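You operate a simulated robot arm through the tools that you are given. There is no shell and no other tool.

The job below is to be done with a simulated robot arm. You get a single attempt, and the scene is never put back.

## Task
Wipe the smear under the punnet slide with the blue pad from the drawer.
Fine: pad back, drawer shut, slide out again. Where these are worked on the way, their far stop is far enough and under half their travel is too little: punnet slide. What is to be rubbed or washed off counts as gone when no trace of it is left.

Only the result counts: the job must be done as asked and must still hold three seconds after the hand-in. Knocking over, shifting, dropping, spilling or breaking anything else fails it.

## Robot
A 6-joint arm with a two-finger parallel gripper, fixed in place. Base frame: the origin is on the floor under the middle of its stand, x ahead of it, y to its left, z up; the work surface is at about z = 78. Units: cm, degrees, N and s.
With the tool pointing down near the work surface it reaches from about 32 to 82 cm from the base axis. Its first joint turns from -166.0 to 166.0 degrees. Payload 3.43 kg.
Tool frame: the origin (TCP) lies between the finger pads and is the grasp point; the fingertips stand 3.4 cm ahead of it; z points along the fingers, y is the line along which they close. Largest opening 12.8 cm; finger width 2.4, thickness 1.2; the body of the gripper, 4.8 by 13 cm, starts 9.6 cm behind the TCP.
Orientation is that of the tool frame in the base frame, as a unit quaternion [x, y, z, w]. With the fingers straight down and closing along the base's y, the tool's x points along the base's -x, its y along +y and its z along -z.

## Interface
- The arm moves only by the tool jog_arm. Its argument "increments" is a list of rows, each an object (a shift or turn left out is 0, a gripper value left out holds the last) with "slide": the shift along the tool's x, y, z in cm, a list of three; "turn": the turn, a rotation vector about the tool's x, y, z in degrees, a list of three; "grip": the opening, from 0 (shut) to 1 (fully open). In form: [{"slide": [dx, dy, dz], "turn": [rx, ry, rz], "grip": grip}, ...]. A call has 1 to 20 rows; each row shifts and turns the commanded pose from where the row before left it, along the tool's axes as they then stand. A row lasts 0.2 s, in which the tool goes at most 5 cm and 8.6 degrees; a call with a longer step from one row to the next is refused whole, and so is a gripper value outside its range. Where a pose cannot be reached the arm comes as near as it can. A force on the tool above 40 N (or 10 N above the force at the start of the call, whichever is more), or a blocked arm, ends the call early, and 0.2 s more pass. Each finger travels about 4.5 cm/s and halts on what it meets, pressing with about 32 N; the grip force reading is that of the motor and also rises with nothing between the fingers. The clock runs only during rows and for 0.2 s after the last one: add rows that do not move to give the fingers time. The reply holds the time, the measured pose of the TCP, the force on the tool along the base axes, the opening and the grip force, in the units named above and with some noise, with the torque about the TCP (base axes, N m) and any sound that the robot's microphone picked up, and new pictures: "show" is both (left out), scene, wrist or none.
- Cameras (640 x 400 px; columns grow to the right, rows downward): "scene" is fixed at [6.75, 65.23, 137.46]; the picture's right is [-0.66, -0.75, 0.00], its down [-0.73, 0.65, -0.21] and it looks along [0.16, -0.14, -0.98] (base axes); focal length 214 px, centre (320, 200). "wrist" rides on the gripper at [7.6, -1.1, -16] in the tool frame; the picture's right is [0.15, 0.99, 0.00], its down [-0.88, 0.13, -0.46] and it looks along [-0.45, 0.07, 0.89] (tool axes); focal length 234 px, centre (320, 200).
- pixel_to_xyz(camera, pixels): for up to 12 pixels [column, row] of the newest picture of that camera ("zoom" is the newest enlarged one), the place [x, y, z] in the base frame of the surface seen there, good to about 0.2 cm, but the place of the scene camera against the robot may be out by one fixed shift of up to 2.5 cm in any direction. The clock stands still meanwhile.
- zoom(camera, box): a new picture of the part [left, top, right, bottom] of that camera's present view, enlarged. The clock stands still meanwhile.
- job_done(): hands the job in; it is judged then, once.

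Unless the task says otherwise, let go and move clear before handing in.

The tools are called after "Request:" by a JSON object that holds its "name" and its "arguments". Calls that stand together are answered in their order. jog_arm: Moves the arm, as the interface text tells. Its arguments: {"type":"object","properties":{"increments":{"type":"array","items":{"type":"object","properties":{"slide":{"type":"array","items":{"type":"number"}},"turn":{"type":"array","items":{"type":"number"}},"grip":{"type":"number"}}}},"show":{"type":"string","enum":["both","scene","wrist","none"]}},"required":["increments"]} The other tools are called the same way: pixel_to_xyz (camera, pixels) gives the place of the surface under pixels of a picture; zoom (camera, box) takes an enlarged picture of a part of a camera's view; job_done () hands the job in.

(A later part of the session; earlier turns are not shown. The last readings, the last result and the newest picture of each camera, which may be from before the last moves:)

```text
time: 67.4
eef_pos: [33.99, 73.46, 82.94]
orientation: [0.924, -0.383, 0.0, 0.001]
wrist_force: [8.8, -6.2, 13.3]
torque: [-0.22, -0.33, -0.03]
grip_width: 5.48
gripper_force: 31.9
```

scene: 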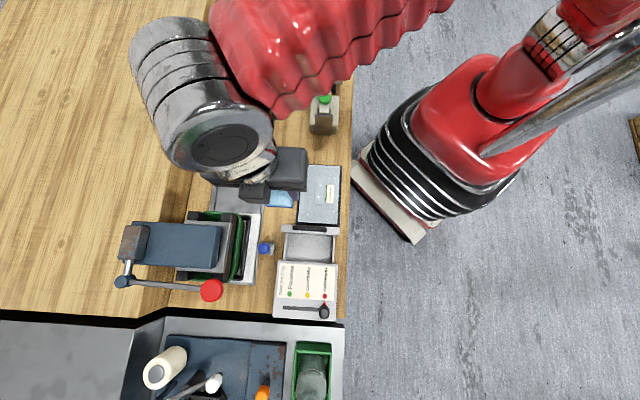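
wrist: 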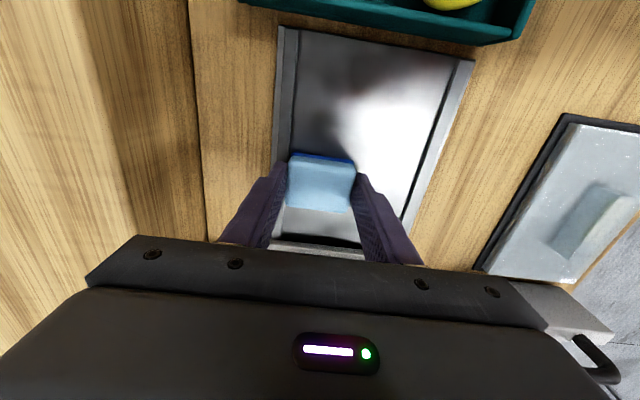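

The left strip has had several firm strokes. I'll repeat the middle and right lanes once more for full coverage.

Request:
{"name": "jog_arm", "arguments": {"increments": [{"slide": [0, 0.8, 0]}, {"slide": [0, 0.8, 0]}, {"slide": [0, 0.7, 0]}, {"slide": [-1, 0, 0]}, {"slide": [-1, 0, 0]}, {"slide": [1, 0, 0]}, {"slide": [1, 0, 0]}, {"slide": [1, 0, 0]}, {"slide": [1, 0, 0]}, {"slide": [1, 0, 0]}, {"slide": [1, 0, 0]}, {"slide": [1, 0, 0]}, {"slide": [1, 0, 0]}, {"slide": [0.8, 0, 0]}, {"slide": [0, 0.8, 0]}, {"slide": [0, 0.8, 0]}, {"slide": [0, 0.8, 0]}, {}], "show": "none"}}

Request:
{"name": "jog_arm", "arguments": {"increments": [{"slide": [-1, 0, 0]}, {"slide": [-1, 0, 0]}, {"slide": [-1, 0, 0]}, {"slide": [-1, 0, 0]}, {"slide": [-1, 0, 0]}, {"slide": [-1, 0, 0]}, {"slide": [-1, 0, 0]}, {"slide": [-1, 0, 0]}, {"slide": [-0.8, 0, 0]}, {}], "show": "none"}}

Request:
{"name": "jog_arm", "arguments": {"increments": [{"slide": [0, 0, -1]}, {"slide": [0, 1, -2]}, {"slide": [0, 1.5, -2.5]}, {"slide": [0, 2, -3]}, {"slide": [0, 3, -3]}, {"slide": [-1, 3, -3]}, {"slide": [-1.5, 3, 0]}, {}]}}

Request:
{"name": "zoom", "arguments": {"camera": "wrist", "box": [150, 0, 290, 90]}}

```text
time: 71.2
eef_pos: [35.43, 65.2, 82.9]
orientation: [0.924, -0.383, -0.001, 0.001]
wrist_force: [1.1, -0.5, 1.8]
torque: [0.03, -0.09, -0.05]
grip_width: 5.46
gripper_force: 31.5
```

```text
time: 73.4
eef_pos: [29.13, 71.37, 83.04]
orientation: [0.924, -0.383, 0.0, 0.0]
wrist_force: [3.3, -2.9, 8.7]
torque: [-0.15, -0.13, 0.0]
grip_width: 5.49
gripper_force: 31.7
```

```text
time: 75.2
eef_pos: [17.64, 63.65, 97.56]
orientation: [0.924, -0.383, 0.0, 0.0]
wrist_force: [0.1, 0.1, -0.2]
torque: [0.0, -0.02, 0.01]
grip_width: 5.45
gripper_force: 32.0
```

scene: 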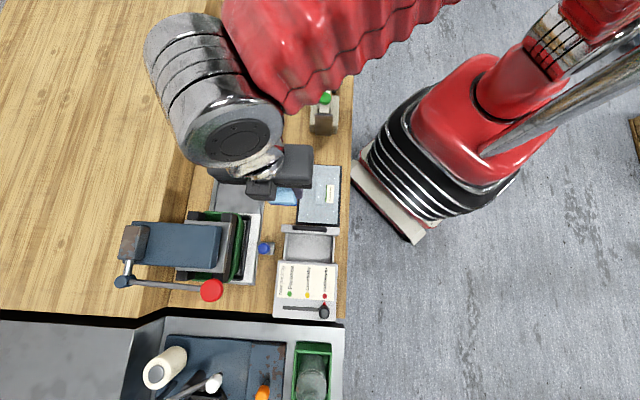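
wrist: 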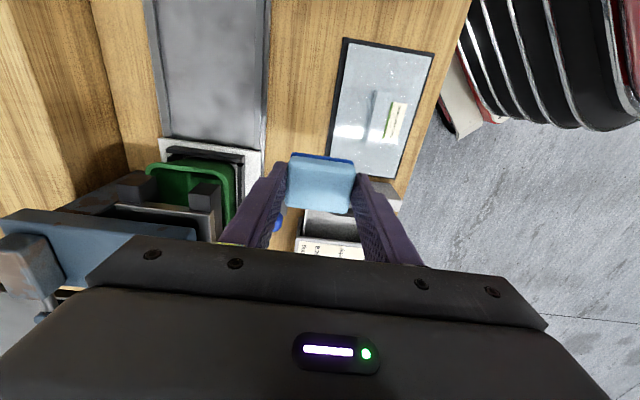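

```text
4.44 times, centred on (220, 45) of wrist
```

zoom: 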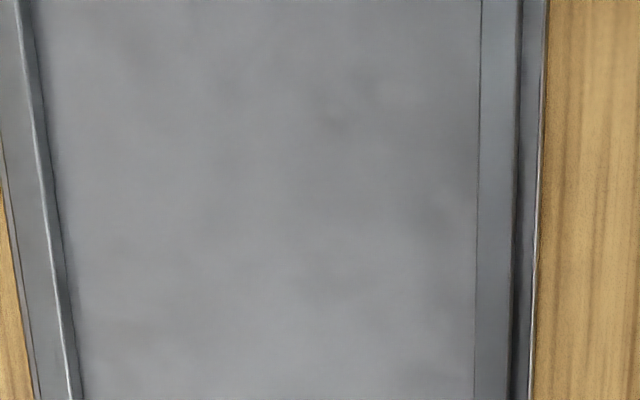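

I'll zoom closely into the left-hand area again to compare with the earlier faint patches.

Request:
{"name": "zoom", "arguments": {"camera": "wrist", "box": [150, 35, 230, 85]}}

Request:
{"name": "zoom", "arguments": {"camera": "wrist", "box": [150, 85, 230, 135]}}

Request:
{"name": "zoom", "arguments": {"camera": "wrist", "box": [200, 30, 280, 80]}}

Request:
{"name": "pixel_to_xyz", "arguments": {"camera": "wrist", "pixels": [[173, 53], [177, 73], [168, 40], [185, 60]]}}

```text
8.00 times, centred on (190, 60) of wrist
```

zoom: 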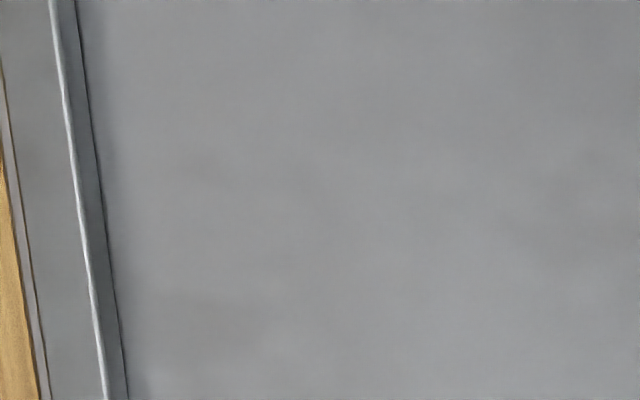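

```text
8.00 times, centred on (190, 110) of wrist
```

zoom: 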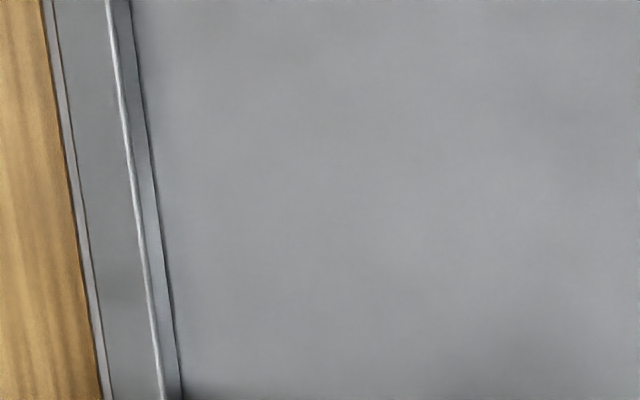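

```text
8.00 times, centred on (240, 55) of wrist
```

zoom: 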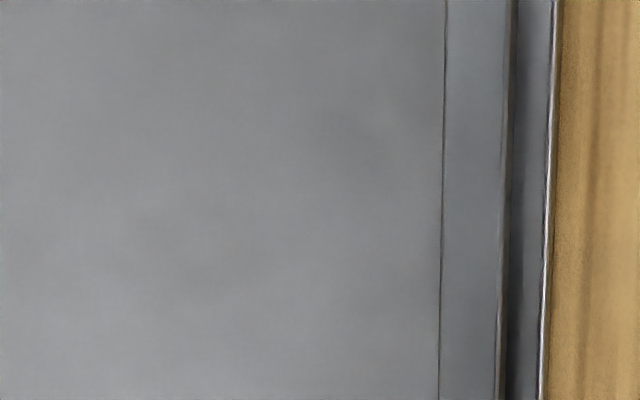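

```text
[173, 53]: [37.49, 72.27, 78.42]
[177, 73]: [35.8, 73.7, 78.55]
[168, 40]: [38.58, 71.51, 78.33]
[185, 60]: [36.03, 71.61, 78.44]
```

The plate looks uniformly grey now. I'll move the pad over the open drawer, which also clears the scene camera's view of the plate for a second check.

Request:
{"name": "jog_arm", "arguments": {"increments": [{"slide": [-3.7, 1.8, 0]}, {"slide": [-3.7, 1.8, 0]}, {"slide": [-3.7, 1.8, 0]}, {}]}}

Request:
{"name": "zoom", "arguments": {"camera": "scene", "box": [205, 140, 285, 220]}}

Request:
{"name": "zoom", "arguments": {"camera": "scene", "box": [220, 160, 260, 200]}}

Request:
{"name": "zoom", "arguments": {"camera": "wrist", "box": [220, 60, 420, 260]}}

```text
time: 76.2
eef_pos: [5.96, 67.52, 97.45]
orientation: [0.923, -0.384, 0.0, 0.0]
wrist_force: [0.2, 0.3, -0.9]
torque: [0.04, 0.01, 0.0]
grip_width: 5.49
gripper_force: 32.0
```

scene: 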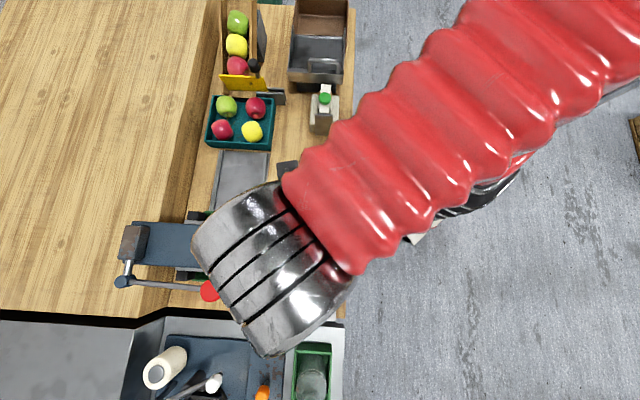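
wrist: 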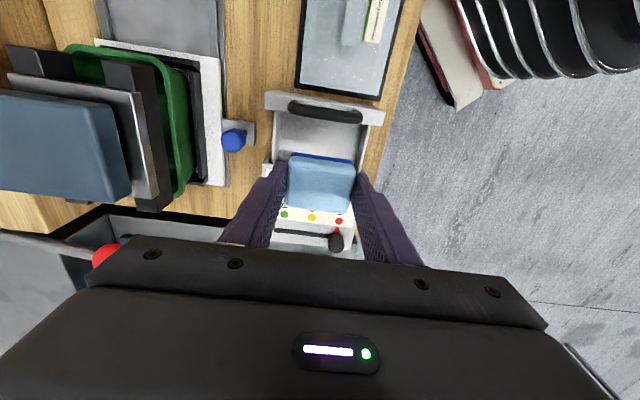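

```text
5.00 times, centred on (245, 180) of scene
```

zoom: 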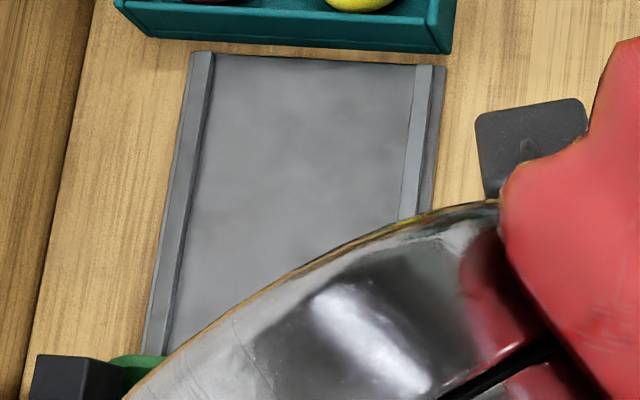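

```text
10.00 times, centred on (240, 180) of scene
```

zoom: 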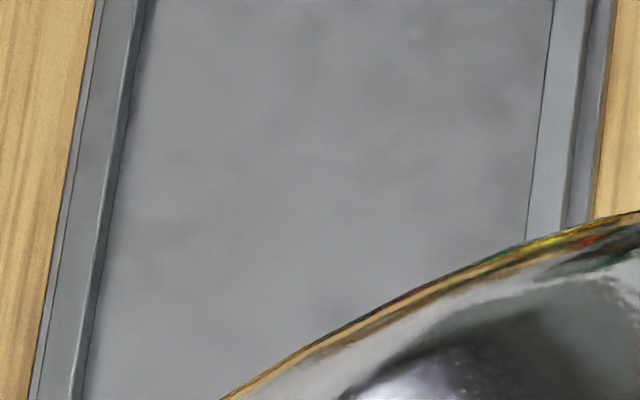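

```text
2.00 times, centred on (320, 160) of wrist
```

zoom: 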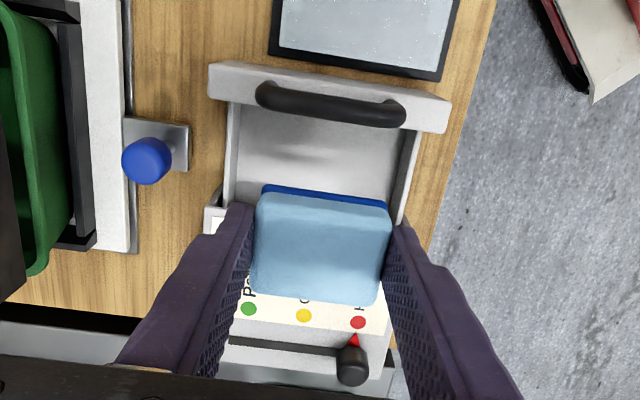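

The visible plate is clean in the scene zoom. I'll lower the pad into the drawer, then check the plate again with the arm out of the scene view before releasing.

Request:
{"name": "jog_arm", "arguments": {"increments": [{"slide": [0, 0, 3]}, {"slide": [0, 0, 3]}, {"slide": [0, 0, 3]}, {"slide": [0, 0, 2.5]}, {"slide": [0, 0, 1.3]}, {"slide": [0, 0, 0.5]}, {}]}}

Request:
{"name": "zoom", "arguments": {"camera": "scene", "box": [205, 140, 285, 220]}}

Request:
{"name": "zoom", "arguments": {"camera": "scene", "box": [215, 165, 263, 205]}}

Request:
{"name": "zoom", "arguments": {"camera": "wrist", "box": [220, 100, 420, 260]}}

```text
time: 77.8
eef_pos: [6.17, 67.72, 84.21]
orientation: [0.924, -0.382, 0.0, 0.0]
wrist_force: [-0.1, -0.2, -1.2]
torque: [0.0, -0.01, -0.01]
grip_width: 5.54
gripper_force: 32.6
```

scene: 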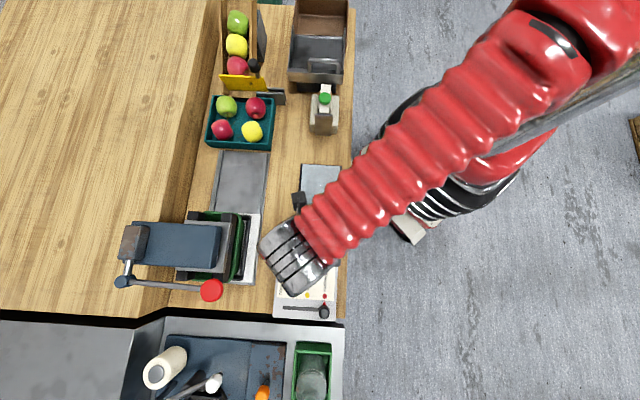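
wrist: 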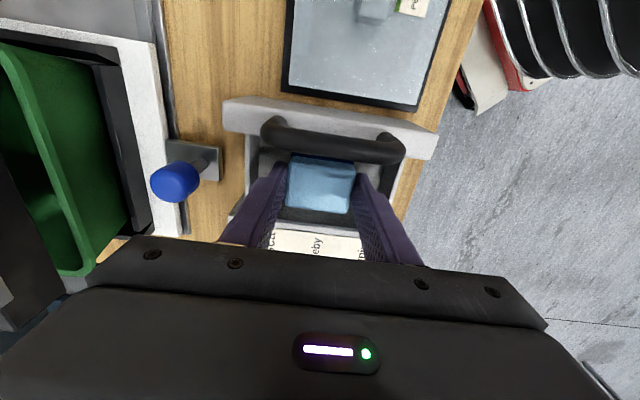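

```text
5.00 times, centred on (245, 180) of scene
```

zoom: 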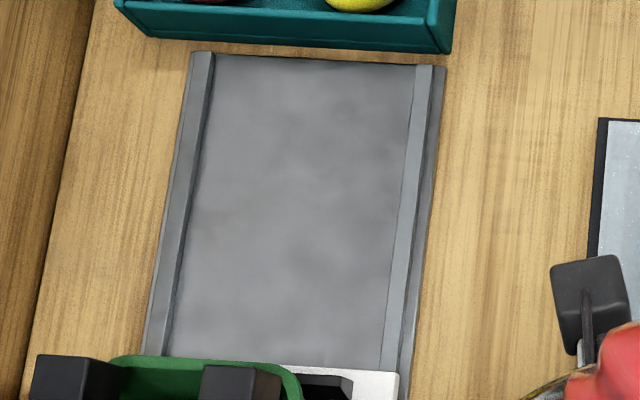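

```text
10.00 times, centred on (239, 185) of scene
```

zoom: 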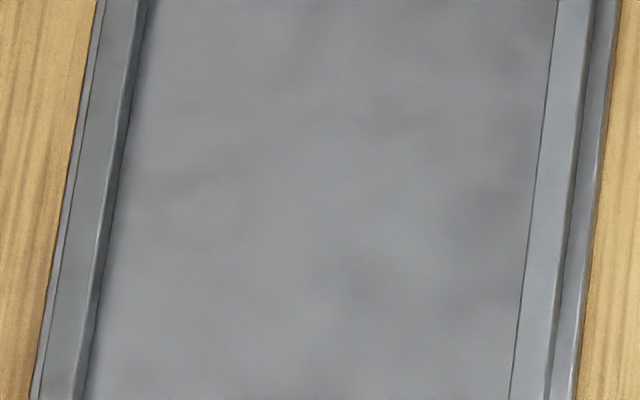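

```text
2.50 times, centred on (320, 180) of wrist
```

zoom: 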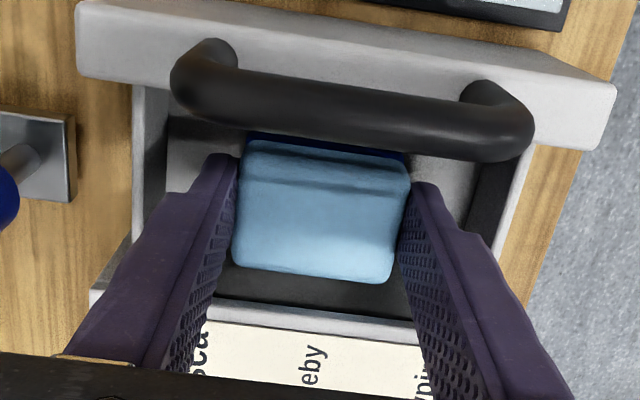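

The plate is uniformly grey apart from a very faint warm tint near scene (224,184). I'll zoom in hard on that spot and a reference patch to decide whether it is just texture.

Request:
{"name": "zoom", "arguments": {"camera": "scene", "box": [217, 175, 237, 195]}}

Request:
{"name": "zoom", "arguments": {"camera": "scene", "box": [232, 170, 252, 190]}}

Request:
{"name": "zoom", "arguments": {"camera": "scene", "box": [230, 150, 260, 170]}}

```text
16.00 times, centred on (227, 185) of scene
```

zoom: 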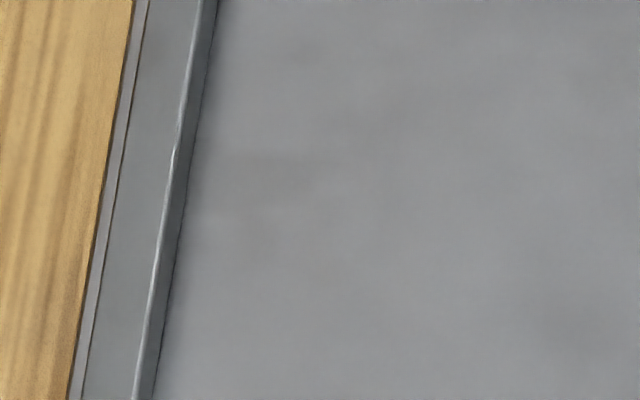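

```text
16.00 times, centred on (242, 180) of scene
```

zoom: 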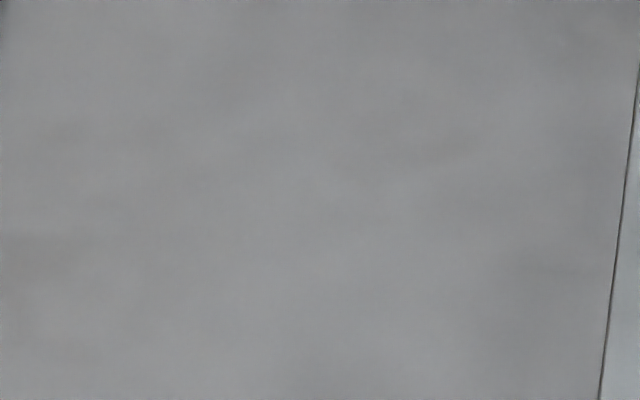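

```text
16.00 times, centred on (245, 160) of scene
```

zoom: 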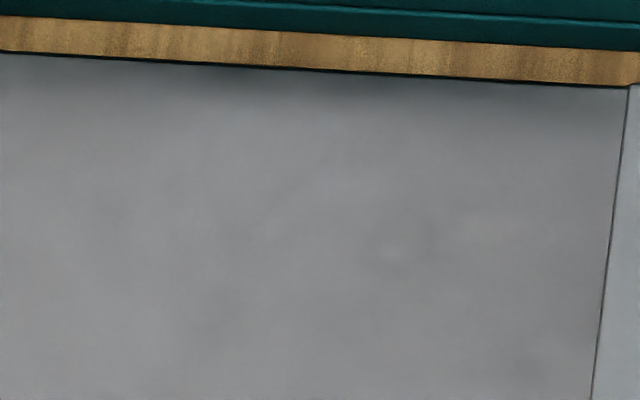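

A barely visible warm tint remains along the left edge (scene (225,183) and (231,176)), slightly fainter than before, so it may be residue. I'll take the pad back and scrub that strip more firmly.

Request:
{"name": "jog_arm", "arguments": {"increments": [{"slide": [0, 0, -1]}, {"slide": [0, 0, -2.5]}, {"slide": [0, 0, -3.5]}, {"slide": [0, 0, -3.5]}, {"slide": [0, 0, -3]}, {"slide": [2.6, -3.0, 0]}, {"slide": [2.6, -3.0, 0]}, {"slide": [2.6, -3.0, 0]}, {"slide": [2.6, -3.0, 0]}, {"slide": [2.6, -3.0, 0]}, {"slide": [2.6, -3.0, 0]}, {"slide": [2.4, -2.8, 0]}, {"slide": [0, 0, 3.1]}, {"slide": [0, 0, 3.1]}, {"slide": [0, 0, 3.1]}, {"slide": [0, 0, 2.9]}, {}], "show": "wrist"}}

```text
time: 81.4
eef_pos: [33.5, 69.58, 85.43]
orientation: [0.924, -0.383, 0.0, 0.0]
wrist_force: [-0.1, 0.3, -0.6]
torque: [0.04, 0.01, -0.03]
grip_width: 5.47
gripper_force: 31.5
```

wrist: 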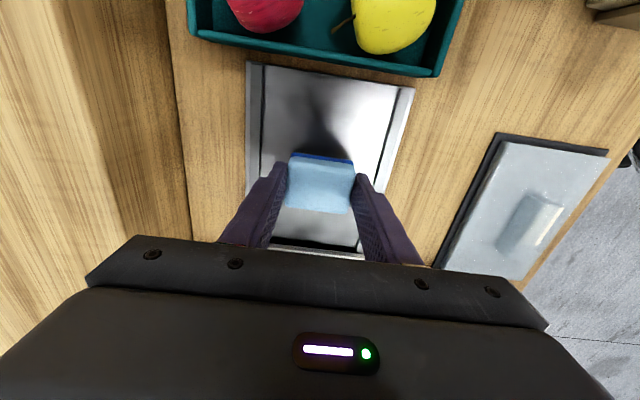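

The pad hovers over the middle of the plate. I'll shift to the left strip (v≈76) and lower to contact.

Request:
{"name": "jog_arm", "arguments": {"increments": [{"slide": [0, -1.6, 0]}, {"slide": [0, -1.5, 0]}, {"slide": [0, 0, 1.2]}, {"slide": [0, 0, 1.0]}, {"slide": [0, 0, 0.2]}, {"slide": [0, 0, 0.1]}, {"slide": [0, 0, 0.1]}, {}], "show": "none"}}

```text
time: 83.0
eef_pos: [35.96, 71.86, 83.45]
orientation: [0.924, -0.383, 0.0, -0.002]
wrist_force: [-3.5, -1.6, 4.9]
torque: [0.0, 0.02, 0.03]
grip_width: 5.51
gripper_force: 32.0
stopped in row 7: the force on the tool passed its limit at 42 N (the readings are from after the stop); the commanded pose is now the measured one
```

It touched too high (83.45), so the pad edge met the lip at v≈76.2. I'll lift slightly, shift in 0.5 cm, and lower again.

Request:
{"name": "jog_arm", "arguments": {"increments": [{"slide": [0, 0, -0.5]}, {"slide": [0, 0.5, 0]}, {"slide": [0, 0, 0.4]}, {"slide": [0, 0, 0.3]}, {"slide": [0, 0, 0.2]}, {}], "show": "wrist"}}

Request:
{"name": "zoom", "arguments": {"camera": "wrist", "box": [220, 100, 420, 260]}}

```text
time: 84.3
eef_pos: [35.71, 71.65, 82.84]
orientation: [0.924, -0.382, 0.0, -0.002]
wrist_force: [0.4, -1.3, -1.2]
torque: [0.0, -0.01, 0.01]
grip_width: 5.51
gripper_force: 32.5
```

wrist: 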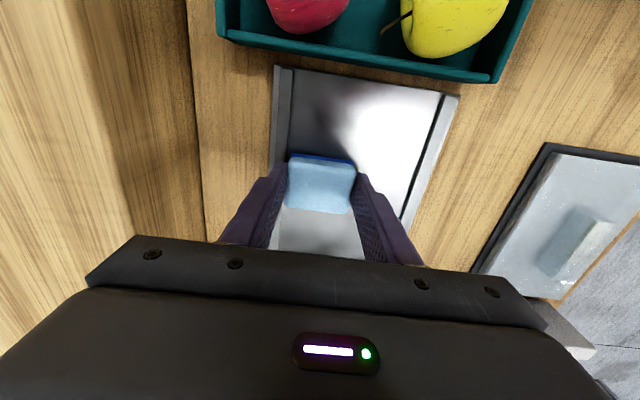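

```text
2.50 times, centred on (320, 180) of wrist
```

zoom: 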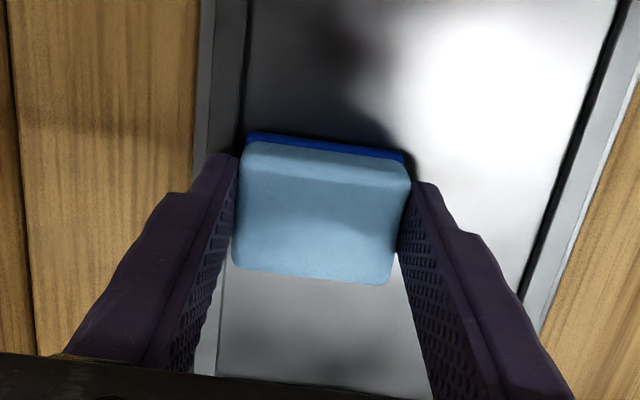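

Now no contact at 82.84, so the pad slid up a little in the grip. I'll probe down gently in 0.1 cm steps.

Request:
{"name": "jog_arm", "arguments": {"increments": [{"slide": [0, 0, 0.1]}, {}], "show": "none"}}

```text
time: 85.0
eef_pos: [35.53, 71.58, 82.94]
orientation: [0.924, -0.383, 0.0, -0.002]
wrist_force: [-2.9, -0.2, 4.7]
torque: [-0.13, 0.22, -0.03]
grip_width: 5.5
gripper_force: 31.5
```

Contact at 82.9 with 5 N. I'll add pressure and scrub the left strip with several short strokes.

Request:
{"name": "jog_arm", "arguments": {"increments": [{"slide": [0, 0, 0.09]}, {"slide": [-0.7, 0, 0]}, {"slide": [-0.7, 0, 0]}, {"slide": [-0.6, 0, 0]}, {"slide": [0.7, 0, 0]}, {"slide": [0.7, 0, 0]}, {"slide": [0.7, 0, 0]}, {"slide": [0.7, 0, 0]}, {"slide": [0.7, 0, 0]}, {"slide": [0.7, 0, 0]}, {"slide": [0.6, 0, 0]}, {"slide": [-0.7, 0, 0]}, {"slide": [-0.7, 0, 0]}, {"slide": [-0.7, 0, 0]}, {"slide": [-0.7, 0, 0]}, {"slide": [-0.7, 0, 0]}, {"slide": [-0.7, 0, 0]}, {"slide": [-0.6, 0, 0]}, {}], "show": "none"}}

Request:
{"name": "jog_arm", "arguments": {"increments": [{"slide": [0.7, 0, 0.03]}, {"slide": [0.7, 0, 0]}, {"slide": [0.7, 0, 0]}, {"slide": [0.7, 0, 0]}, {"slide": [0.7, 0, 0]}, {"slide": [0.7, 0, 0]}, {"slide": [0.7, 0, 0]}, {"slide": [-0.7, 0, 0]}, {"slide": [-0.7, 0, 0]}, {"slide": [-0.7, 0, 0]}, {"slide": [-0.7, 0, 0]}, {"slide": [-0.7, 0, 0]}, {"slide": [-0.7, 0, 0]}, {"slide": [-0.7, 0, 0]}, {}], "show": "wrist"}}

```text
time: 89.0
eef_pos: [34.26, 73.01, 82.82]
orientation: [0.924, -0.383, 0.0, -0.002]
wrist_force: [12.1, -14.2, 22.8]
torque: [-0.62, -0.35, 0.05]
grip_width: 5.47
gripper_force: 31.7
```

```text
time: 92.2
eef_pos: [34.23, 73.02, 82.7]
orientation: [0.924, -0.384, 0.0, -0.001]
wrist_force: [11.9, -15.4, 28.2]
torque: [-0.71, -0.29, 0.07]
grip_width: 5.49
gripper_force: 31.7
```

wrist: 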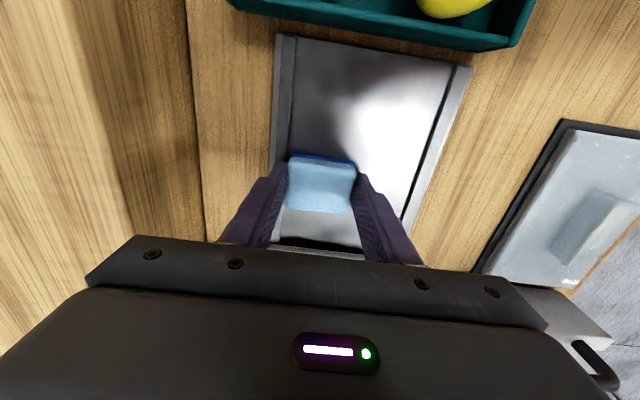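

The strip got firm strokes at 20–28 N. I'll lift off and go back over the drawer to inspect.

Request:
{"name": "jog_arm", "arguments": {"increments": [{"slide": [0, 0.2, -1]}, {"slide": [0, 1, -2]}, {"slide": [0, 1.5, -2.5]}, {"slide": [0, 2, -3]}, {"slide": [-1, 3, -3]}, {"slide": [-2, 3, -3]}, {"slide": [-3, 3, 0]}, {"slide": [-3, 3, 0]}, {"slide": [-3, 3, 0]}, {"slide": [-3.5, 3, 0]}, {}]}}

Request:
{"name": "zoom", "arguments": {"camera": "wrist", "box": [220, 60, 420, 260]}}

```text
time: 94.5
eef_pos: [7.08, 68.02, 97.4]
orientation: [0.924, -0.383, 0.0, -0.002]
wrist_force: [-1.1, 0.7, -0.2]
torque: [-0.01, -0.01, -0.02]
grip_width: 5.49
gripper_force: 31.6
```

scene: 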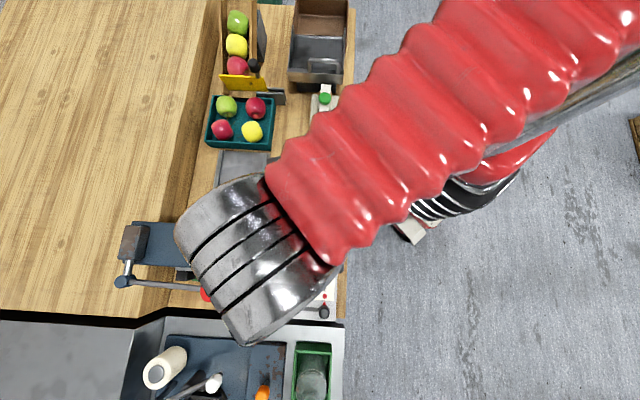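
wrist: 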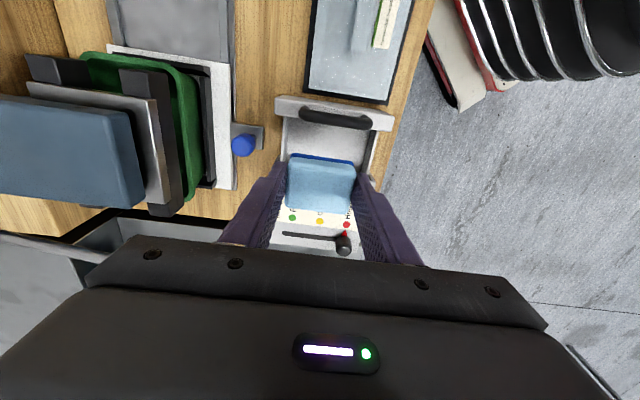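

```text
2.00 times, centred on (320, 160) of wrist
```

zoom: 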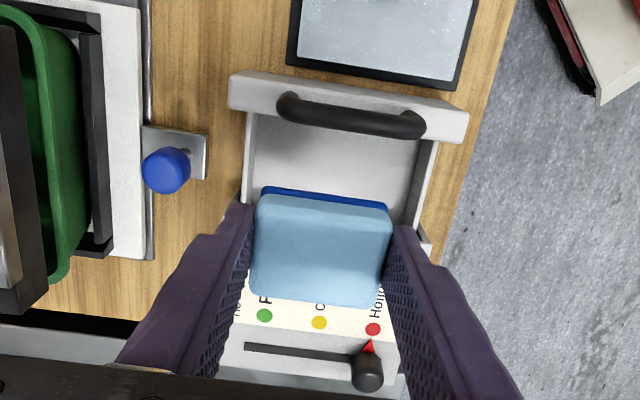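

The pad is still square in the fingers. I'll line up with the drawer centre, lower to just above its floor, and re-inspect the plate.

Request:
{"name": "jog_arm", "arguments": {"increments": [{"slide": [-0.5, 1.05, 0]}, {"slide": [0, 0, 3]}, {"slide": [0, 0, 3]}, {"slide": [0, 0, 3]}, {"slide": [0, 0, 2.5]}, {"slide": [0, 0, 1.3]}, {"slide": [0, 0, 0.5]}, {}]}}

Request:
{"name": "zoom", "arguments": {"camera": "scene", "box": [215, 165, 263, 205]}}

Request:
{"name": "zoom", "arguments": {"camera": "scene", "box": [217, 175, 237, 195]}}

Request:
{"name": "zoom", "arguments": {"camera": "wrist", "box": [220, 100, 420, 260]}}

```text
time: 96.3
eef_pos: [6.08, 67.45, 83.77]
orientation: [0.924, -0.383, 0.0, -0.002]
wrist_force: [0.3, -0.4, 0.1]
torque: [0.06, -0.01, -0.01]
grip_width: 5.47
gripper_force: 32.0
```

scene: 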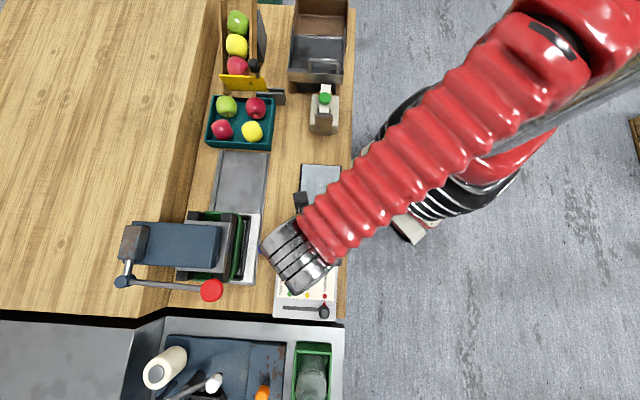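
wrist: 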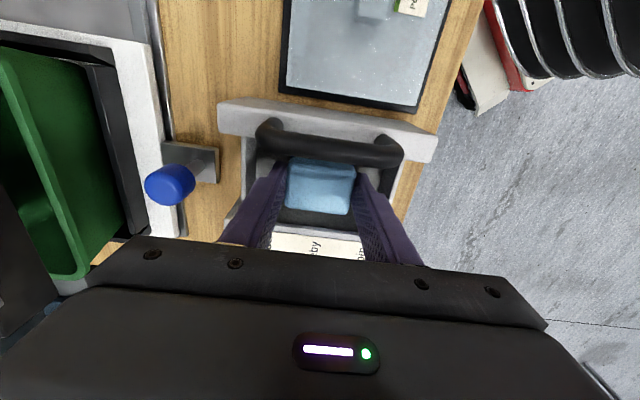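

```text
10.00 times, centred on (239, 185) of scene
```

zoom: 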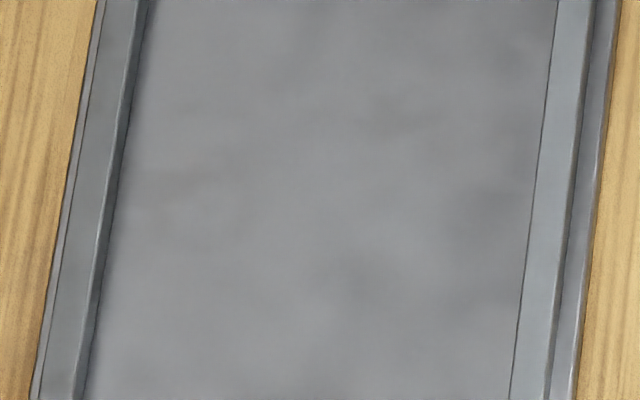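

```text
16.00 times, centred on (227, 185) of scene
```

zoom: 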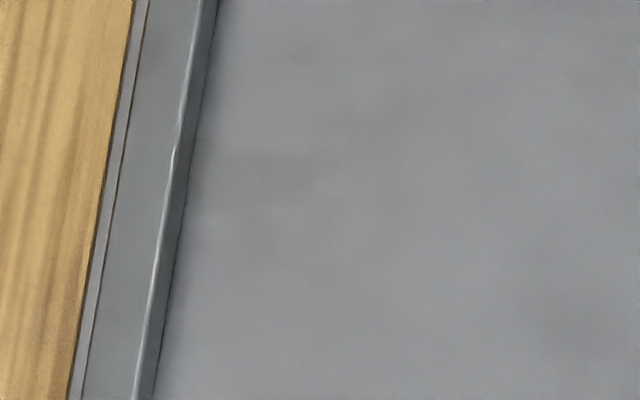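

```text
2.50 times, centred on (320, 180) of wrist
```

zoom: 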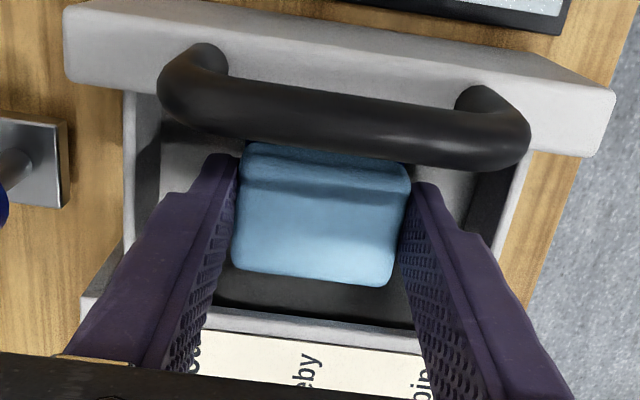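

After firm scrubbing the tint is exactly unchanged, so it is part of the plate's texture and the smear is gone. I'll set the pad down on the drawer floor and release it.

Request:
{"name": "jog_arm", "arguments": {"increments": [{"slide": [0, 0, 0.15]}, {"slide": [0, 0, 0.1]}, {}], "show": "none"}}

```text
time: 97.2
eef_pos: [6.14, 67.5, 83.63]
orientation: [0.924, -0.383, -0.001, -0.002]
wrist_force: [0.1, 0.1, -0.4]
torque: [0.0, 0.03, 0.02]
grip_width: 5.45
gripper_force: 31.9
```

Request:
{"name": "jog_arm", "arguments": {"increments": [{"slide": [0, 0, 0.1]}, {"slide": [0, 0, 0.1]}, {}], "show": "none"}}

```text
time: 98.0
eef_pos: [6.14, 67.58, 83.44]
orientation: [0.924, -0.383, 0.0, -0.003]
wrist_force: [-1.5, -0.1, 9.6]
torque: [-0.19, 0.28, -0.03]
grip_width: 5.5
gripper_force: 31.9
```

The pad touches the drawer floor (9.6 N). I'll open the fingers to 7.4 cm and lift out.

Request:
{"name": "jog_arm", "arguments": {"increments": [{"slide": [0, 0, -0.05], "grip": 0.578}, {"grip": 0.578}, {"grip": 0.578}, {"grip": 0.578}, {"slide": [0, 0, -1]}, {"slide": [0, 0, -2]}, {"slide": [0, 0, -3]}, {"slide": [0, 0, -4]}, {"slide": [0, 0, -4]}, {}]}}

Request:
{"name": "zoom", "arguments": {"camera": "wrist", "box": [220, 80, 420, 260]}}

```text
time: 100.2
eef_pos: [6.17, 67.27, 97.56]
orientation: [0.924, -0.383, 0.001, -0.002]
wrist_force: [-0.4, 0.7, -0.6]
torque: [-0.05, -0.04, -0.01]
grip_width: 7.41
gripper_force: 0.1
```

scene: 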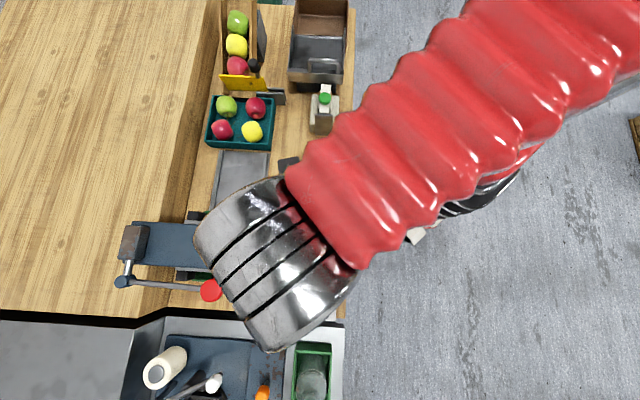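
wrist: 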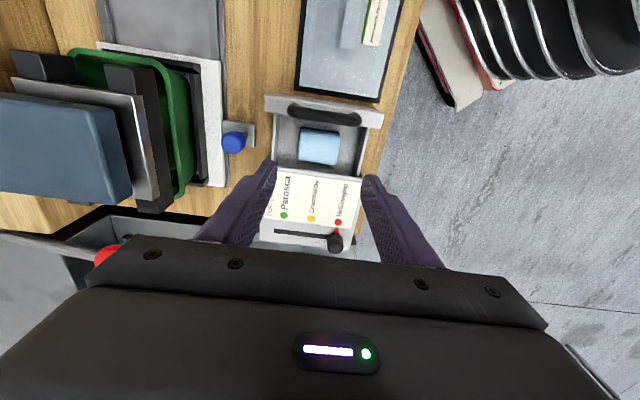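

```text
2.22 times, centred on (320, 170) of wrist
```

zoom: 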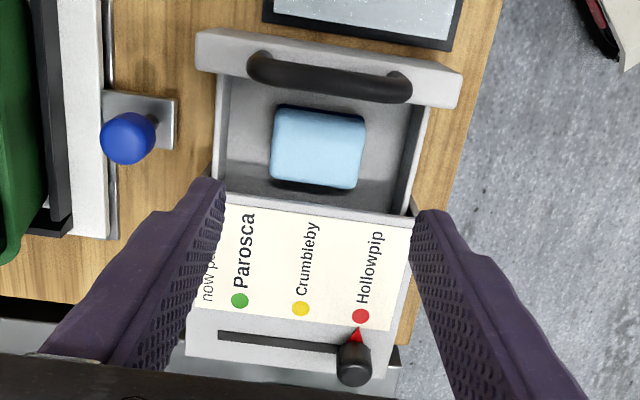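

The pad lies flat in the drawer at zoom (318,148), much as I found it. I'll turn the tool back 90° and line up over the handle to push the drawer shut.

Request:
{"name": "jog_arm", "arguments": {"increments": [{"turn": [0, 0, 7.5]}, {"turn": [0, 0, 7.5]}, {"turn": [0, 0, 7.5]}, {"turn": [0, 0, 7.5]}, {"turn": [0, 0, 7.5]}, {"turn": [0, 0, 7.5]}, {"turn": [0, 0, 7.5]}, {"turn": [0, 0, 7.5]}, {"turn": [0, 0, 7.5]}, {"turn": [0, 0, 7.5]}, {"turn": [0, 0, 7.5]}, {"turn": [0, 0, 7.5]}, {"slide": [-0.1, -2.15, 0], "grip": 0.5}, {"slide": [-0.1, -2.15, 0]}, {"slide": [0, 0, 2.8]}, {}], "show": "wrist"}}

Request:
{"name": "zoom", "arguments": {"camera": "wrist", "box": [220, 80, 460, 260]}}

```text
time: 103.5
eef_pos: [9.26, 64.74, 94.8]
orientation: [-0.383, 0.924, 0.001, 0.001]
wrist_force: [0.1, 0.4, -0.1]
torque: [0.03, 0.02, -0.02]
grip_width: 6.41
gripper_force: 0.0
```

wrist: 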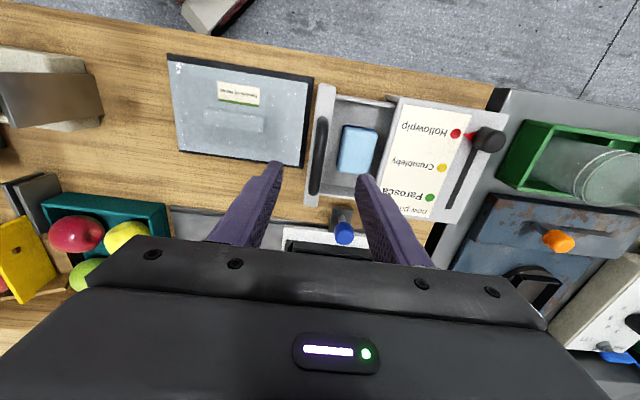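

```text
2.22 times, centred on (340, 170) of wrist
```

zoom: 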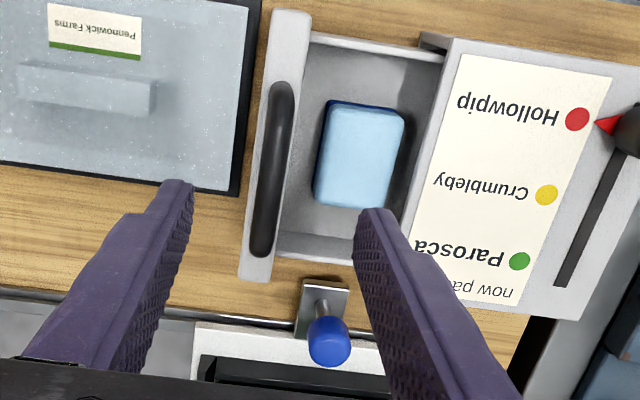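

The handle is centred between the fingers again. I'll descend and close on it.

Request:
{"name": "jog_arm", "arguments": {"increments": [{"slide": [0, -0.1, 2]}, {"slide": [0, -0.1, 2]}, {"slide": [0, 0, 2.1]}, {"grip": 0}, {"grip": 0}, {"grip": 0}, {"grip": 0}, {"grip": 0}, {}], "show": "none"}}

```text
time: 105.5
eef_pos: [9.48, 64.42, 88.6]
orientation: [-0.383, 0.924, 0.0, 0.002]
wrist_force: [-0.1, -0.1, -2.2]
torque: [0.11, -0.08, -0.02]
grip_width: 1.15
gripper_force: 44.6
```

The handle is gripped. I'll push the drawer back 5.6 cm first, then finish slowly to the stop (original handle u ≈ −45.1).

Request:
{"name": "jog_arm", "arguments": {"increments": [{"slide": [0, 0.6, 0]}, {"slide": [0, 0.8, 0]}, {"slide": [0, 0.8, 0]}, {"slide": [0, 0.8, 0]}, {"slide": [0, 0.8, 0]}, {"slide": [0, 0.8, 0]}, {"slide": [0, 0.8, 0]}, {"slide": [0, 0.3, 0]}, {}], "show": "wrist"}}

Request:
{"name": "jog_arm", "arguments": {"increments": [{"slide": [0, 0.2, 0]}, {"slide": [0, 0.2, 0]}, {"slide": [0, 0.2, 0]}, {"slide": [0, 0.2, 0]}, {}], "show": "wrist"}}

Request:
{"name": "zoom", "arguments": {"camera": "wrist", "box": [260, 60, 440, 240]}}

```text
time: 107.5
eef_pos: [5.29, 68.56, 88.55]
orientation: [-0.383, 0.924, 0.0, 0.0]
wrist_force: [-3.6, -4.4, -3.8]
torque: [-0.26, 0.21, -0.02]
grip_width: 1.15
gripper_force: 45.3
```

wrist: 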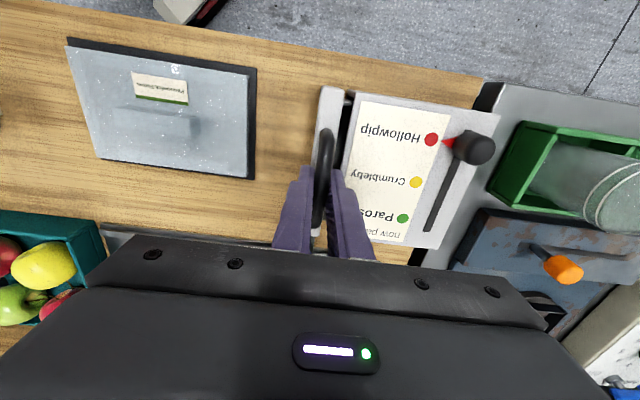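

```text
time: 108.8
eef_pos: [4.84, 69.03, 88.63]
orientation: [-0.383, 0.924, 0.001, 0.001]
wrist_force: [-5.0, -5.9, -3.6]
torque: [-0.32, 0.32, -0.01]
grip_width: 1.15
gripper_force: 44.6
```

wrist: 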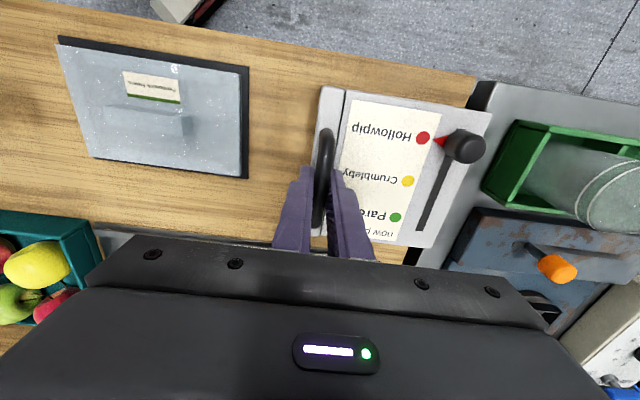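

```text
2.22 times, centred on (350, 150) of wrist
```

zoom: 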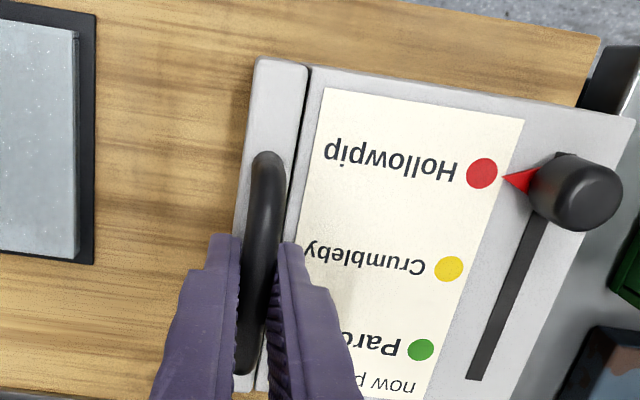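

The drawer front is back against the housing (handle at u ≈ −45.4) but no stop force yet. I'll push gently a little more to confirm the stop.

Request:
{"name": "jog_arm", "arguments": {"increments": [{"slide": [0, 0.1, 0]}, {"slide": [0, 0.1, 0]}, {"slide": [0, 0.1, 0]}, {}], "show": "none"}}

```text
time: 109.8
eef_pos: [4.7, 69.07, 88.51]
orientation: [-0.382, 0.924, -0.002, 0.001]
wrist_force: [12.3, -33.3, 0.1]
torque: [0.24, -0.48, 0.07]
grip_width: 1.14
gripper_force: 44.9
```

The stop is felt at 32 N, so the drawer is shut. I'll relax the push, open, and lift away.

Request:
{"name": "jog_arm", "arguments": {"increments": [{"slide": [0, -0.2, 0]}, {"grip": 0.3}, {"grip": 0.3}, {"grip": 0.3}, {"slide": [0, 0, -3]}, {"slide": [0, 0, -3]}, {"slide": [0, 0, -2]}, {}], "show": "wrist"}}

Request:
{"name": "zoom", "arguments": {"camera": "wrist", "box": [240, 60, 440, 220]}}

```text
time: 111.5
eef_pos: [4.85, 69.08, 96.51]
orientation: [-0.383, 0.924, 0.0, 0.002]
wrist_force: [0.1, -0.5, 0.2]
torque: [0.0, 0.0, -0.02]
grip_width: 3.83
gripper_force: 0.0
```

wrist: 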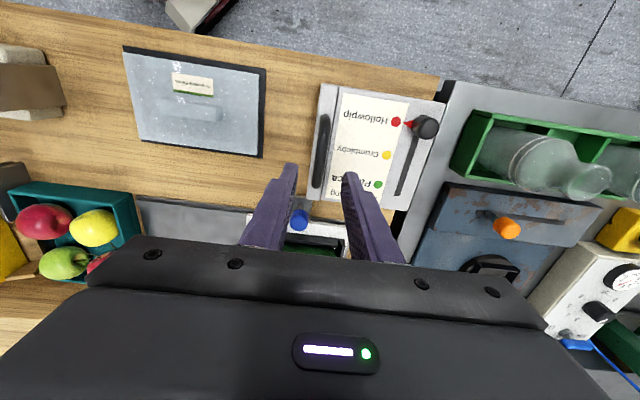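

```text
2.50 times, centred on (340, 140) of wrist
```

zoom: 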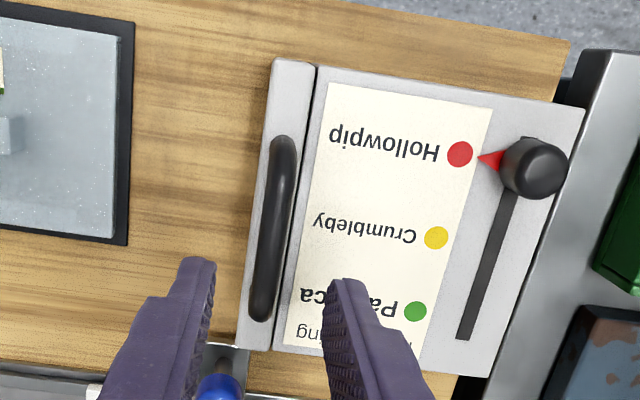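

The drawer is fully shut at wrist (325,150). I'll move over the slide's blue knob and measure it.

Request:
{"name": "jog_arm", "arguments": {"increments": [{"slide": [-3.4, -0.45, 0], "grip": 0.5}, {"slide": [-3.4, -0.45, 0]}, {"slide": [-3.3, -0.45, 0]}, {"turn": [0, -6, 0]}, {"turn": [0, -6, 0]}, {}]}}

Request:
{"name": "zoom", "arguments": {"camera": "wrist", "box": [240, 100, 400, 230]}}

```text
time: 113.0
eef_pos: [12.7, 75.29, 96.63]
orientation: [-0.38, 0.919, 0.041, 0.097]
wrist_force: [-0.4, 0.4, 0.6]
torque: [-0.01, -0.02, -0.02]
grip_width: 6.4
gripper_force: 0.2
```

scene: 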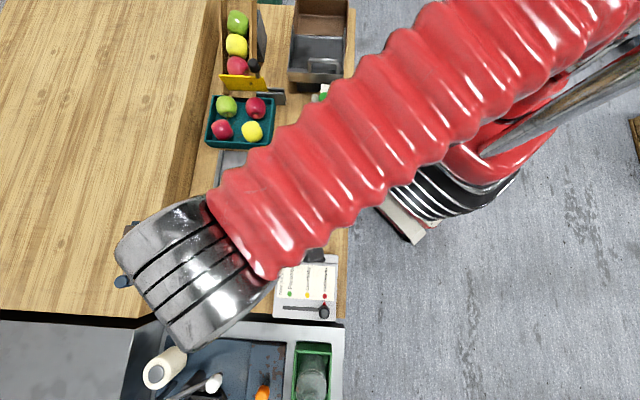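
wrist: 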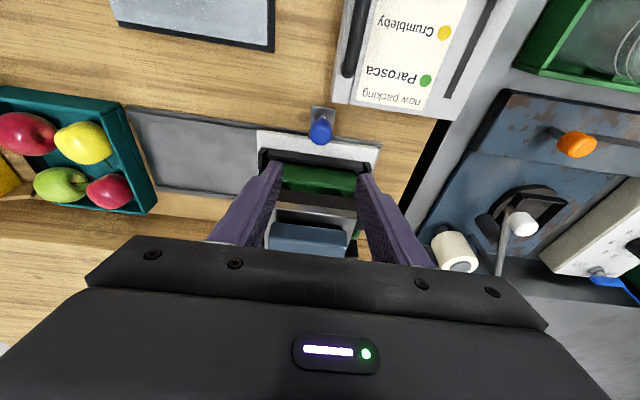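

```text
3.08 times, centred on (320, 165) of wrist
```

zoom: 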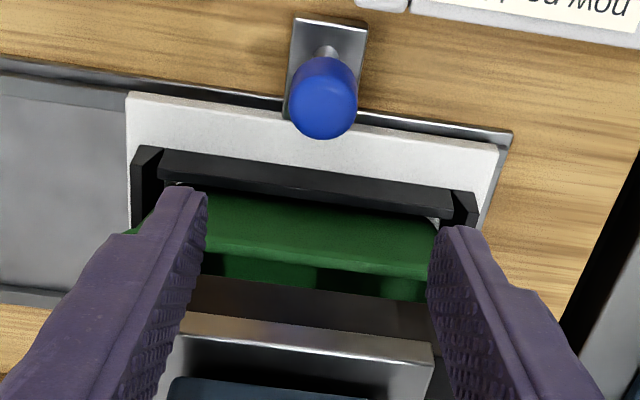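

Request:
{"name": "pixel_to_xyz", "arguments": {"camera": "wrist", "pixels": [[320, 131], [316, 131], [325, 131], [320, 126], [320, 137], [200, 165], [185, 150], [225, 175]]}}

Request:
{"name": "zoom", "arguments": {"camera": "wrist", "box": [110, 90, 270, 210]}}

```text
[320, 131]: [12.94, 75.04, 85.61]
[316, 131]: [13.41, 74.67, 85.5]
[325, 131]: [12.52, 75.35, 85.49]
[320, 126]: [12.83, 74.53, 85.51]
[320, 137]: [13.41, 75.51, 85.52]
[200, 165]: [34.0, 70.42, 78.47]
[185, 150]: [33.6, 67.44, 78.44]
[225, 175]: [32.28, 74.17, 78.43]
```

```text
3.33 times, centred on (190, 150) of wrist
```

zoom: 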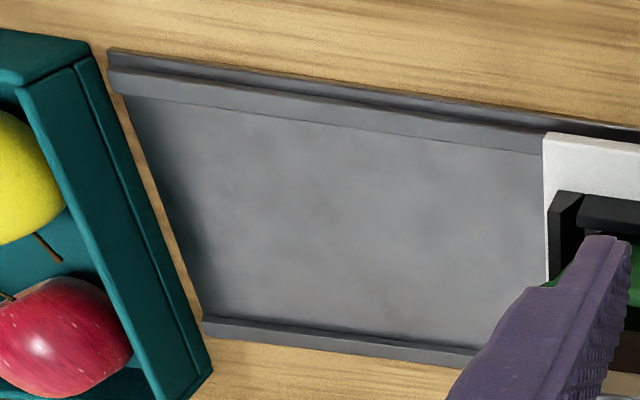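

The plate shows no orange from this angle, the same one I first used for the smear. I'll take one tighter look before sliding the tray back over it.

Request:
{"name": "zoom", "arguments": {"camera": "wrist", "box": [165, 130, 245, 190]}}

```text
6.67 times, centred on (205, 160) of wrist
```

zoom: 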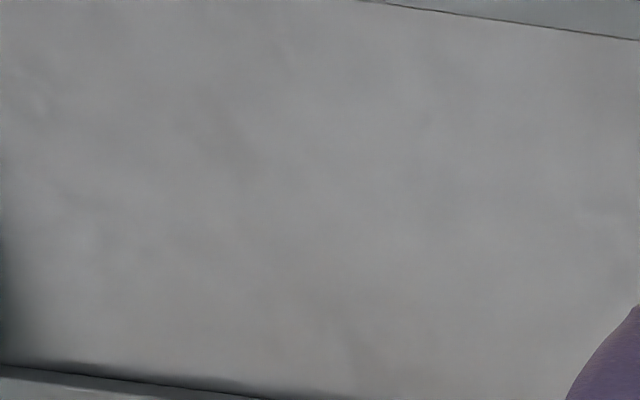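

The plate is uniformly grey, so it's clean. I'll lower around the knob at (13.1,75.1) and close on it.

Request:
{"name": "jog_arm", "arguments": {"increments": [{"slide": [0.48, -0.07, 2.39]}, {"slide": [0.48, -0.07, 2.39]}, {"slide": [0.48, -0.07, 2.39]}, {"slide": [0.48, -0.07, 2.39]}, {"slide": [0.48, -0.07, 2.39]}, {}], "show": "wrist"}}

```text
time: 114.3
eef_pos: [13.14, 75.2, 84.45]
orientation: [-0.381, 0.919, 0.041, 0.098]
wrist_force: [0.4, 0.5, 0.0]
torque: [0.01, 0.0, 0.02]
grip_width: 6.39
gripper_force: 0.0
```

wrist: 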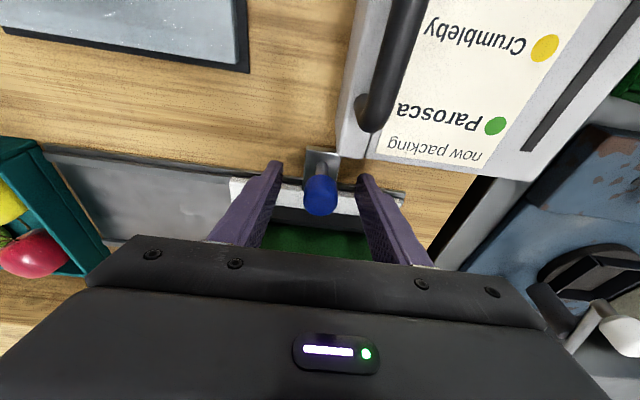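

The knob is centred between the fingers at wrist (321,195). I'll close on it.

Request:
{"name": "jog_arm", "arguments": {"increments": [{"grip": 0}, {"grip": 0}, {"grip": 0}, {"grip": 0}, {"grip": 0}, {}], "show": "none"}}

```text
time: 115.8
eef_pos: [13.17, 75.24, 84.4]
orientation: [-0.381, 0.919, 0.041, 0.098]
wrist_force: [-1.1, 2.1, -1.3]
torque: [0.04, -0.03, 0.02]
grip_width: 2.55
gripper_force: 45.1
```

The knob is gripped with little side load. I'll pull the slide back out along tool −y.

Request:
{"name": "jog_arm", "arguments": {"increments": [{"slide": [0, -0.6, 0]}, {"slide": [0, -1, 0]}, {"slide": [0, -1, 0]}, {"slide": [0, -1, 0]}, {"slide": [0, -1, 0]}, {"slide": [0, -1, 0]}, {}], "show": "scene"}}

```text
time: 117.3
eef_pos: [17.21, 71.24, 84.43]
orientation: [-0.381, 0.918, 0.042, 0.1]
wrist_force: [4.9, 6.9, 6.8]
torque: [0.04, 0.03, 0.03]
grip_width: 2.54
gripper_force: 44.9
```

scene: 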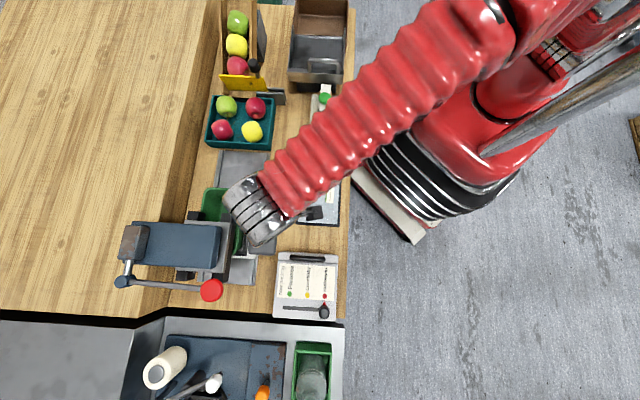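

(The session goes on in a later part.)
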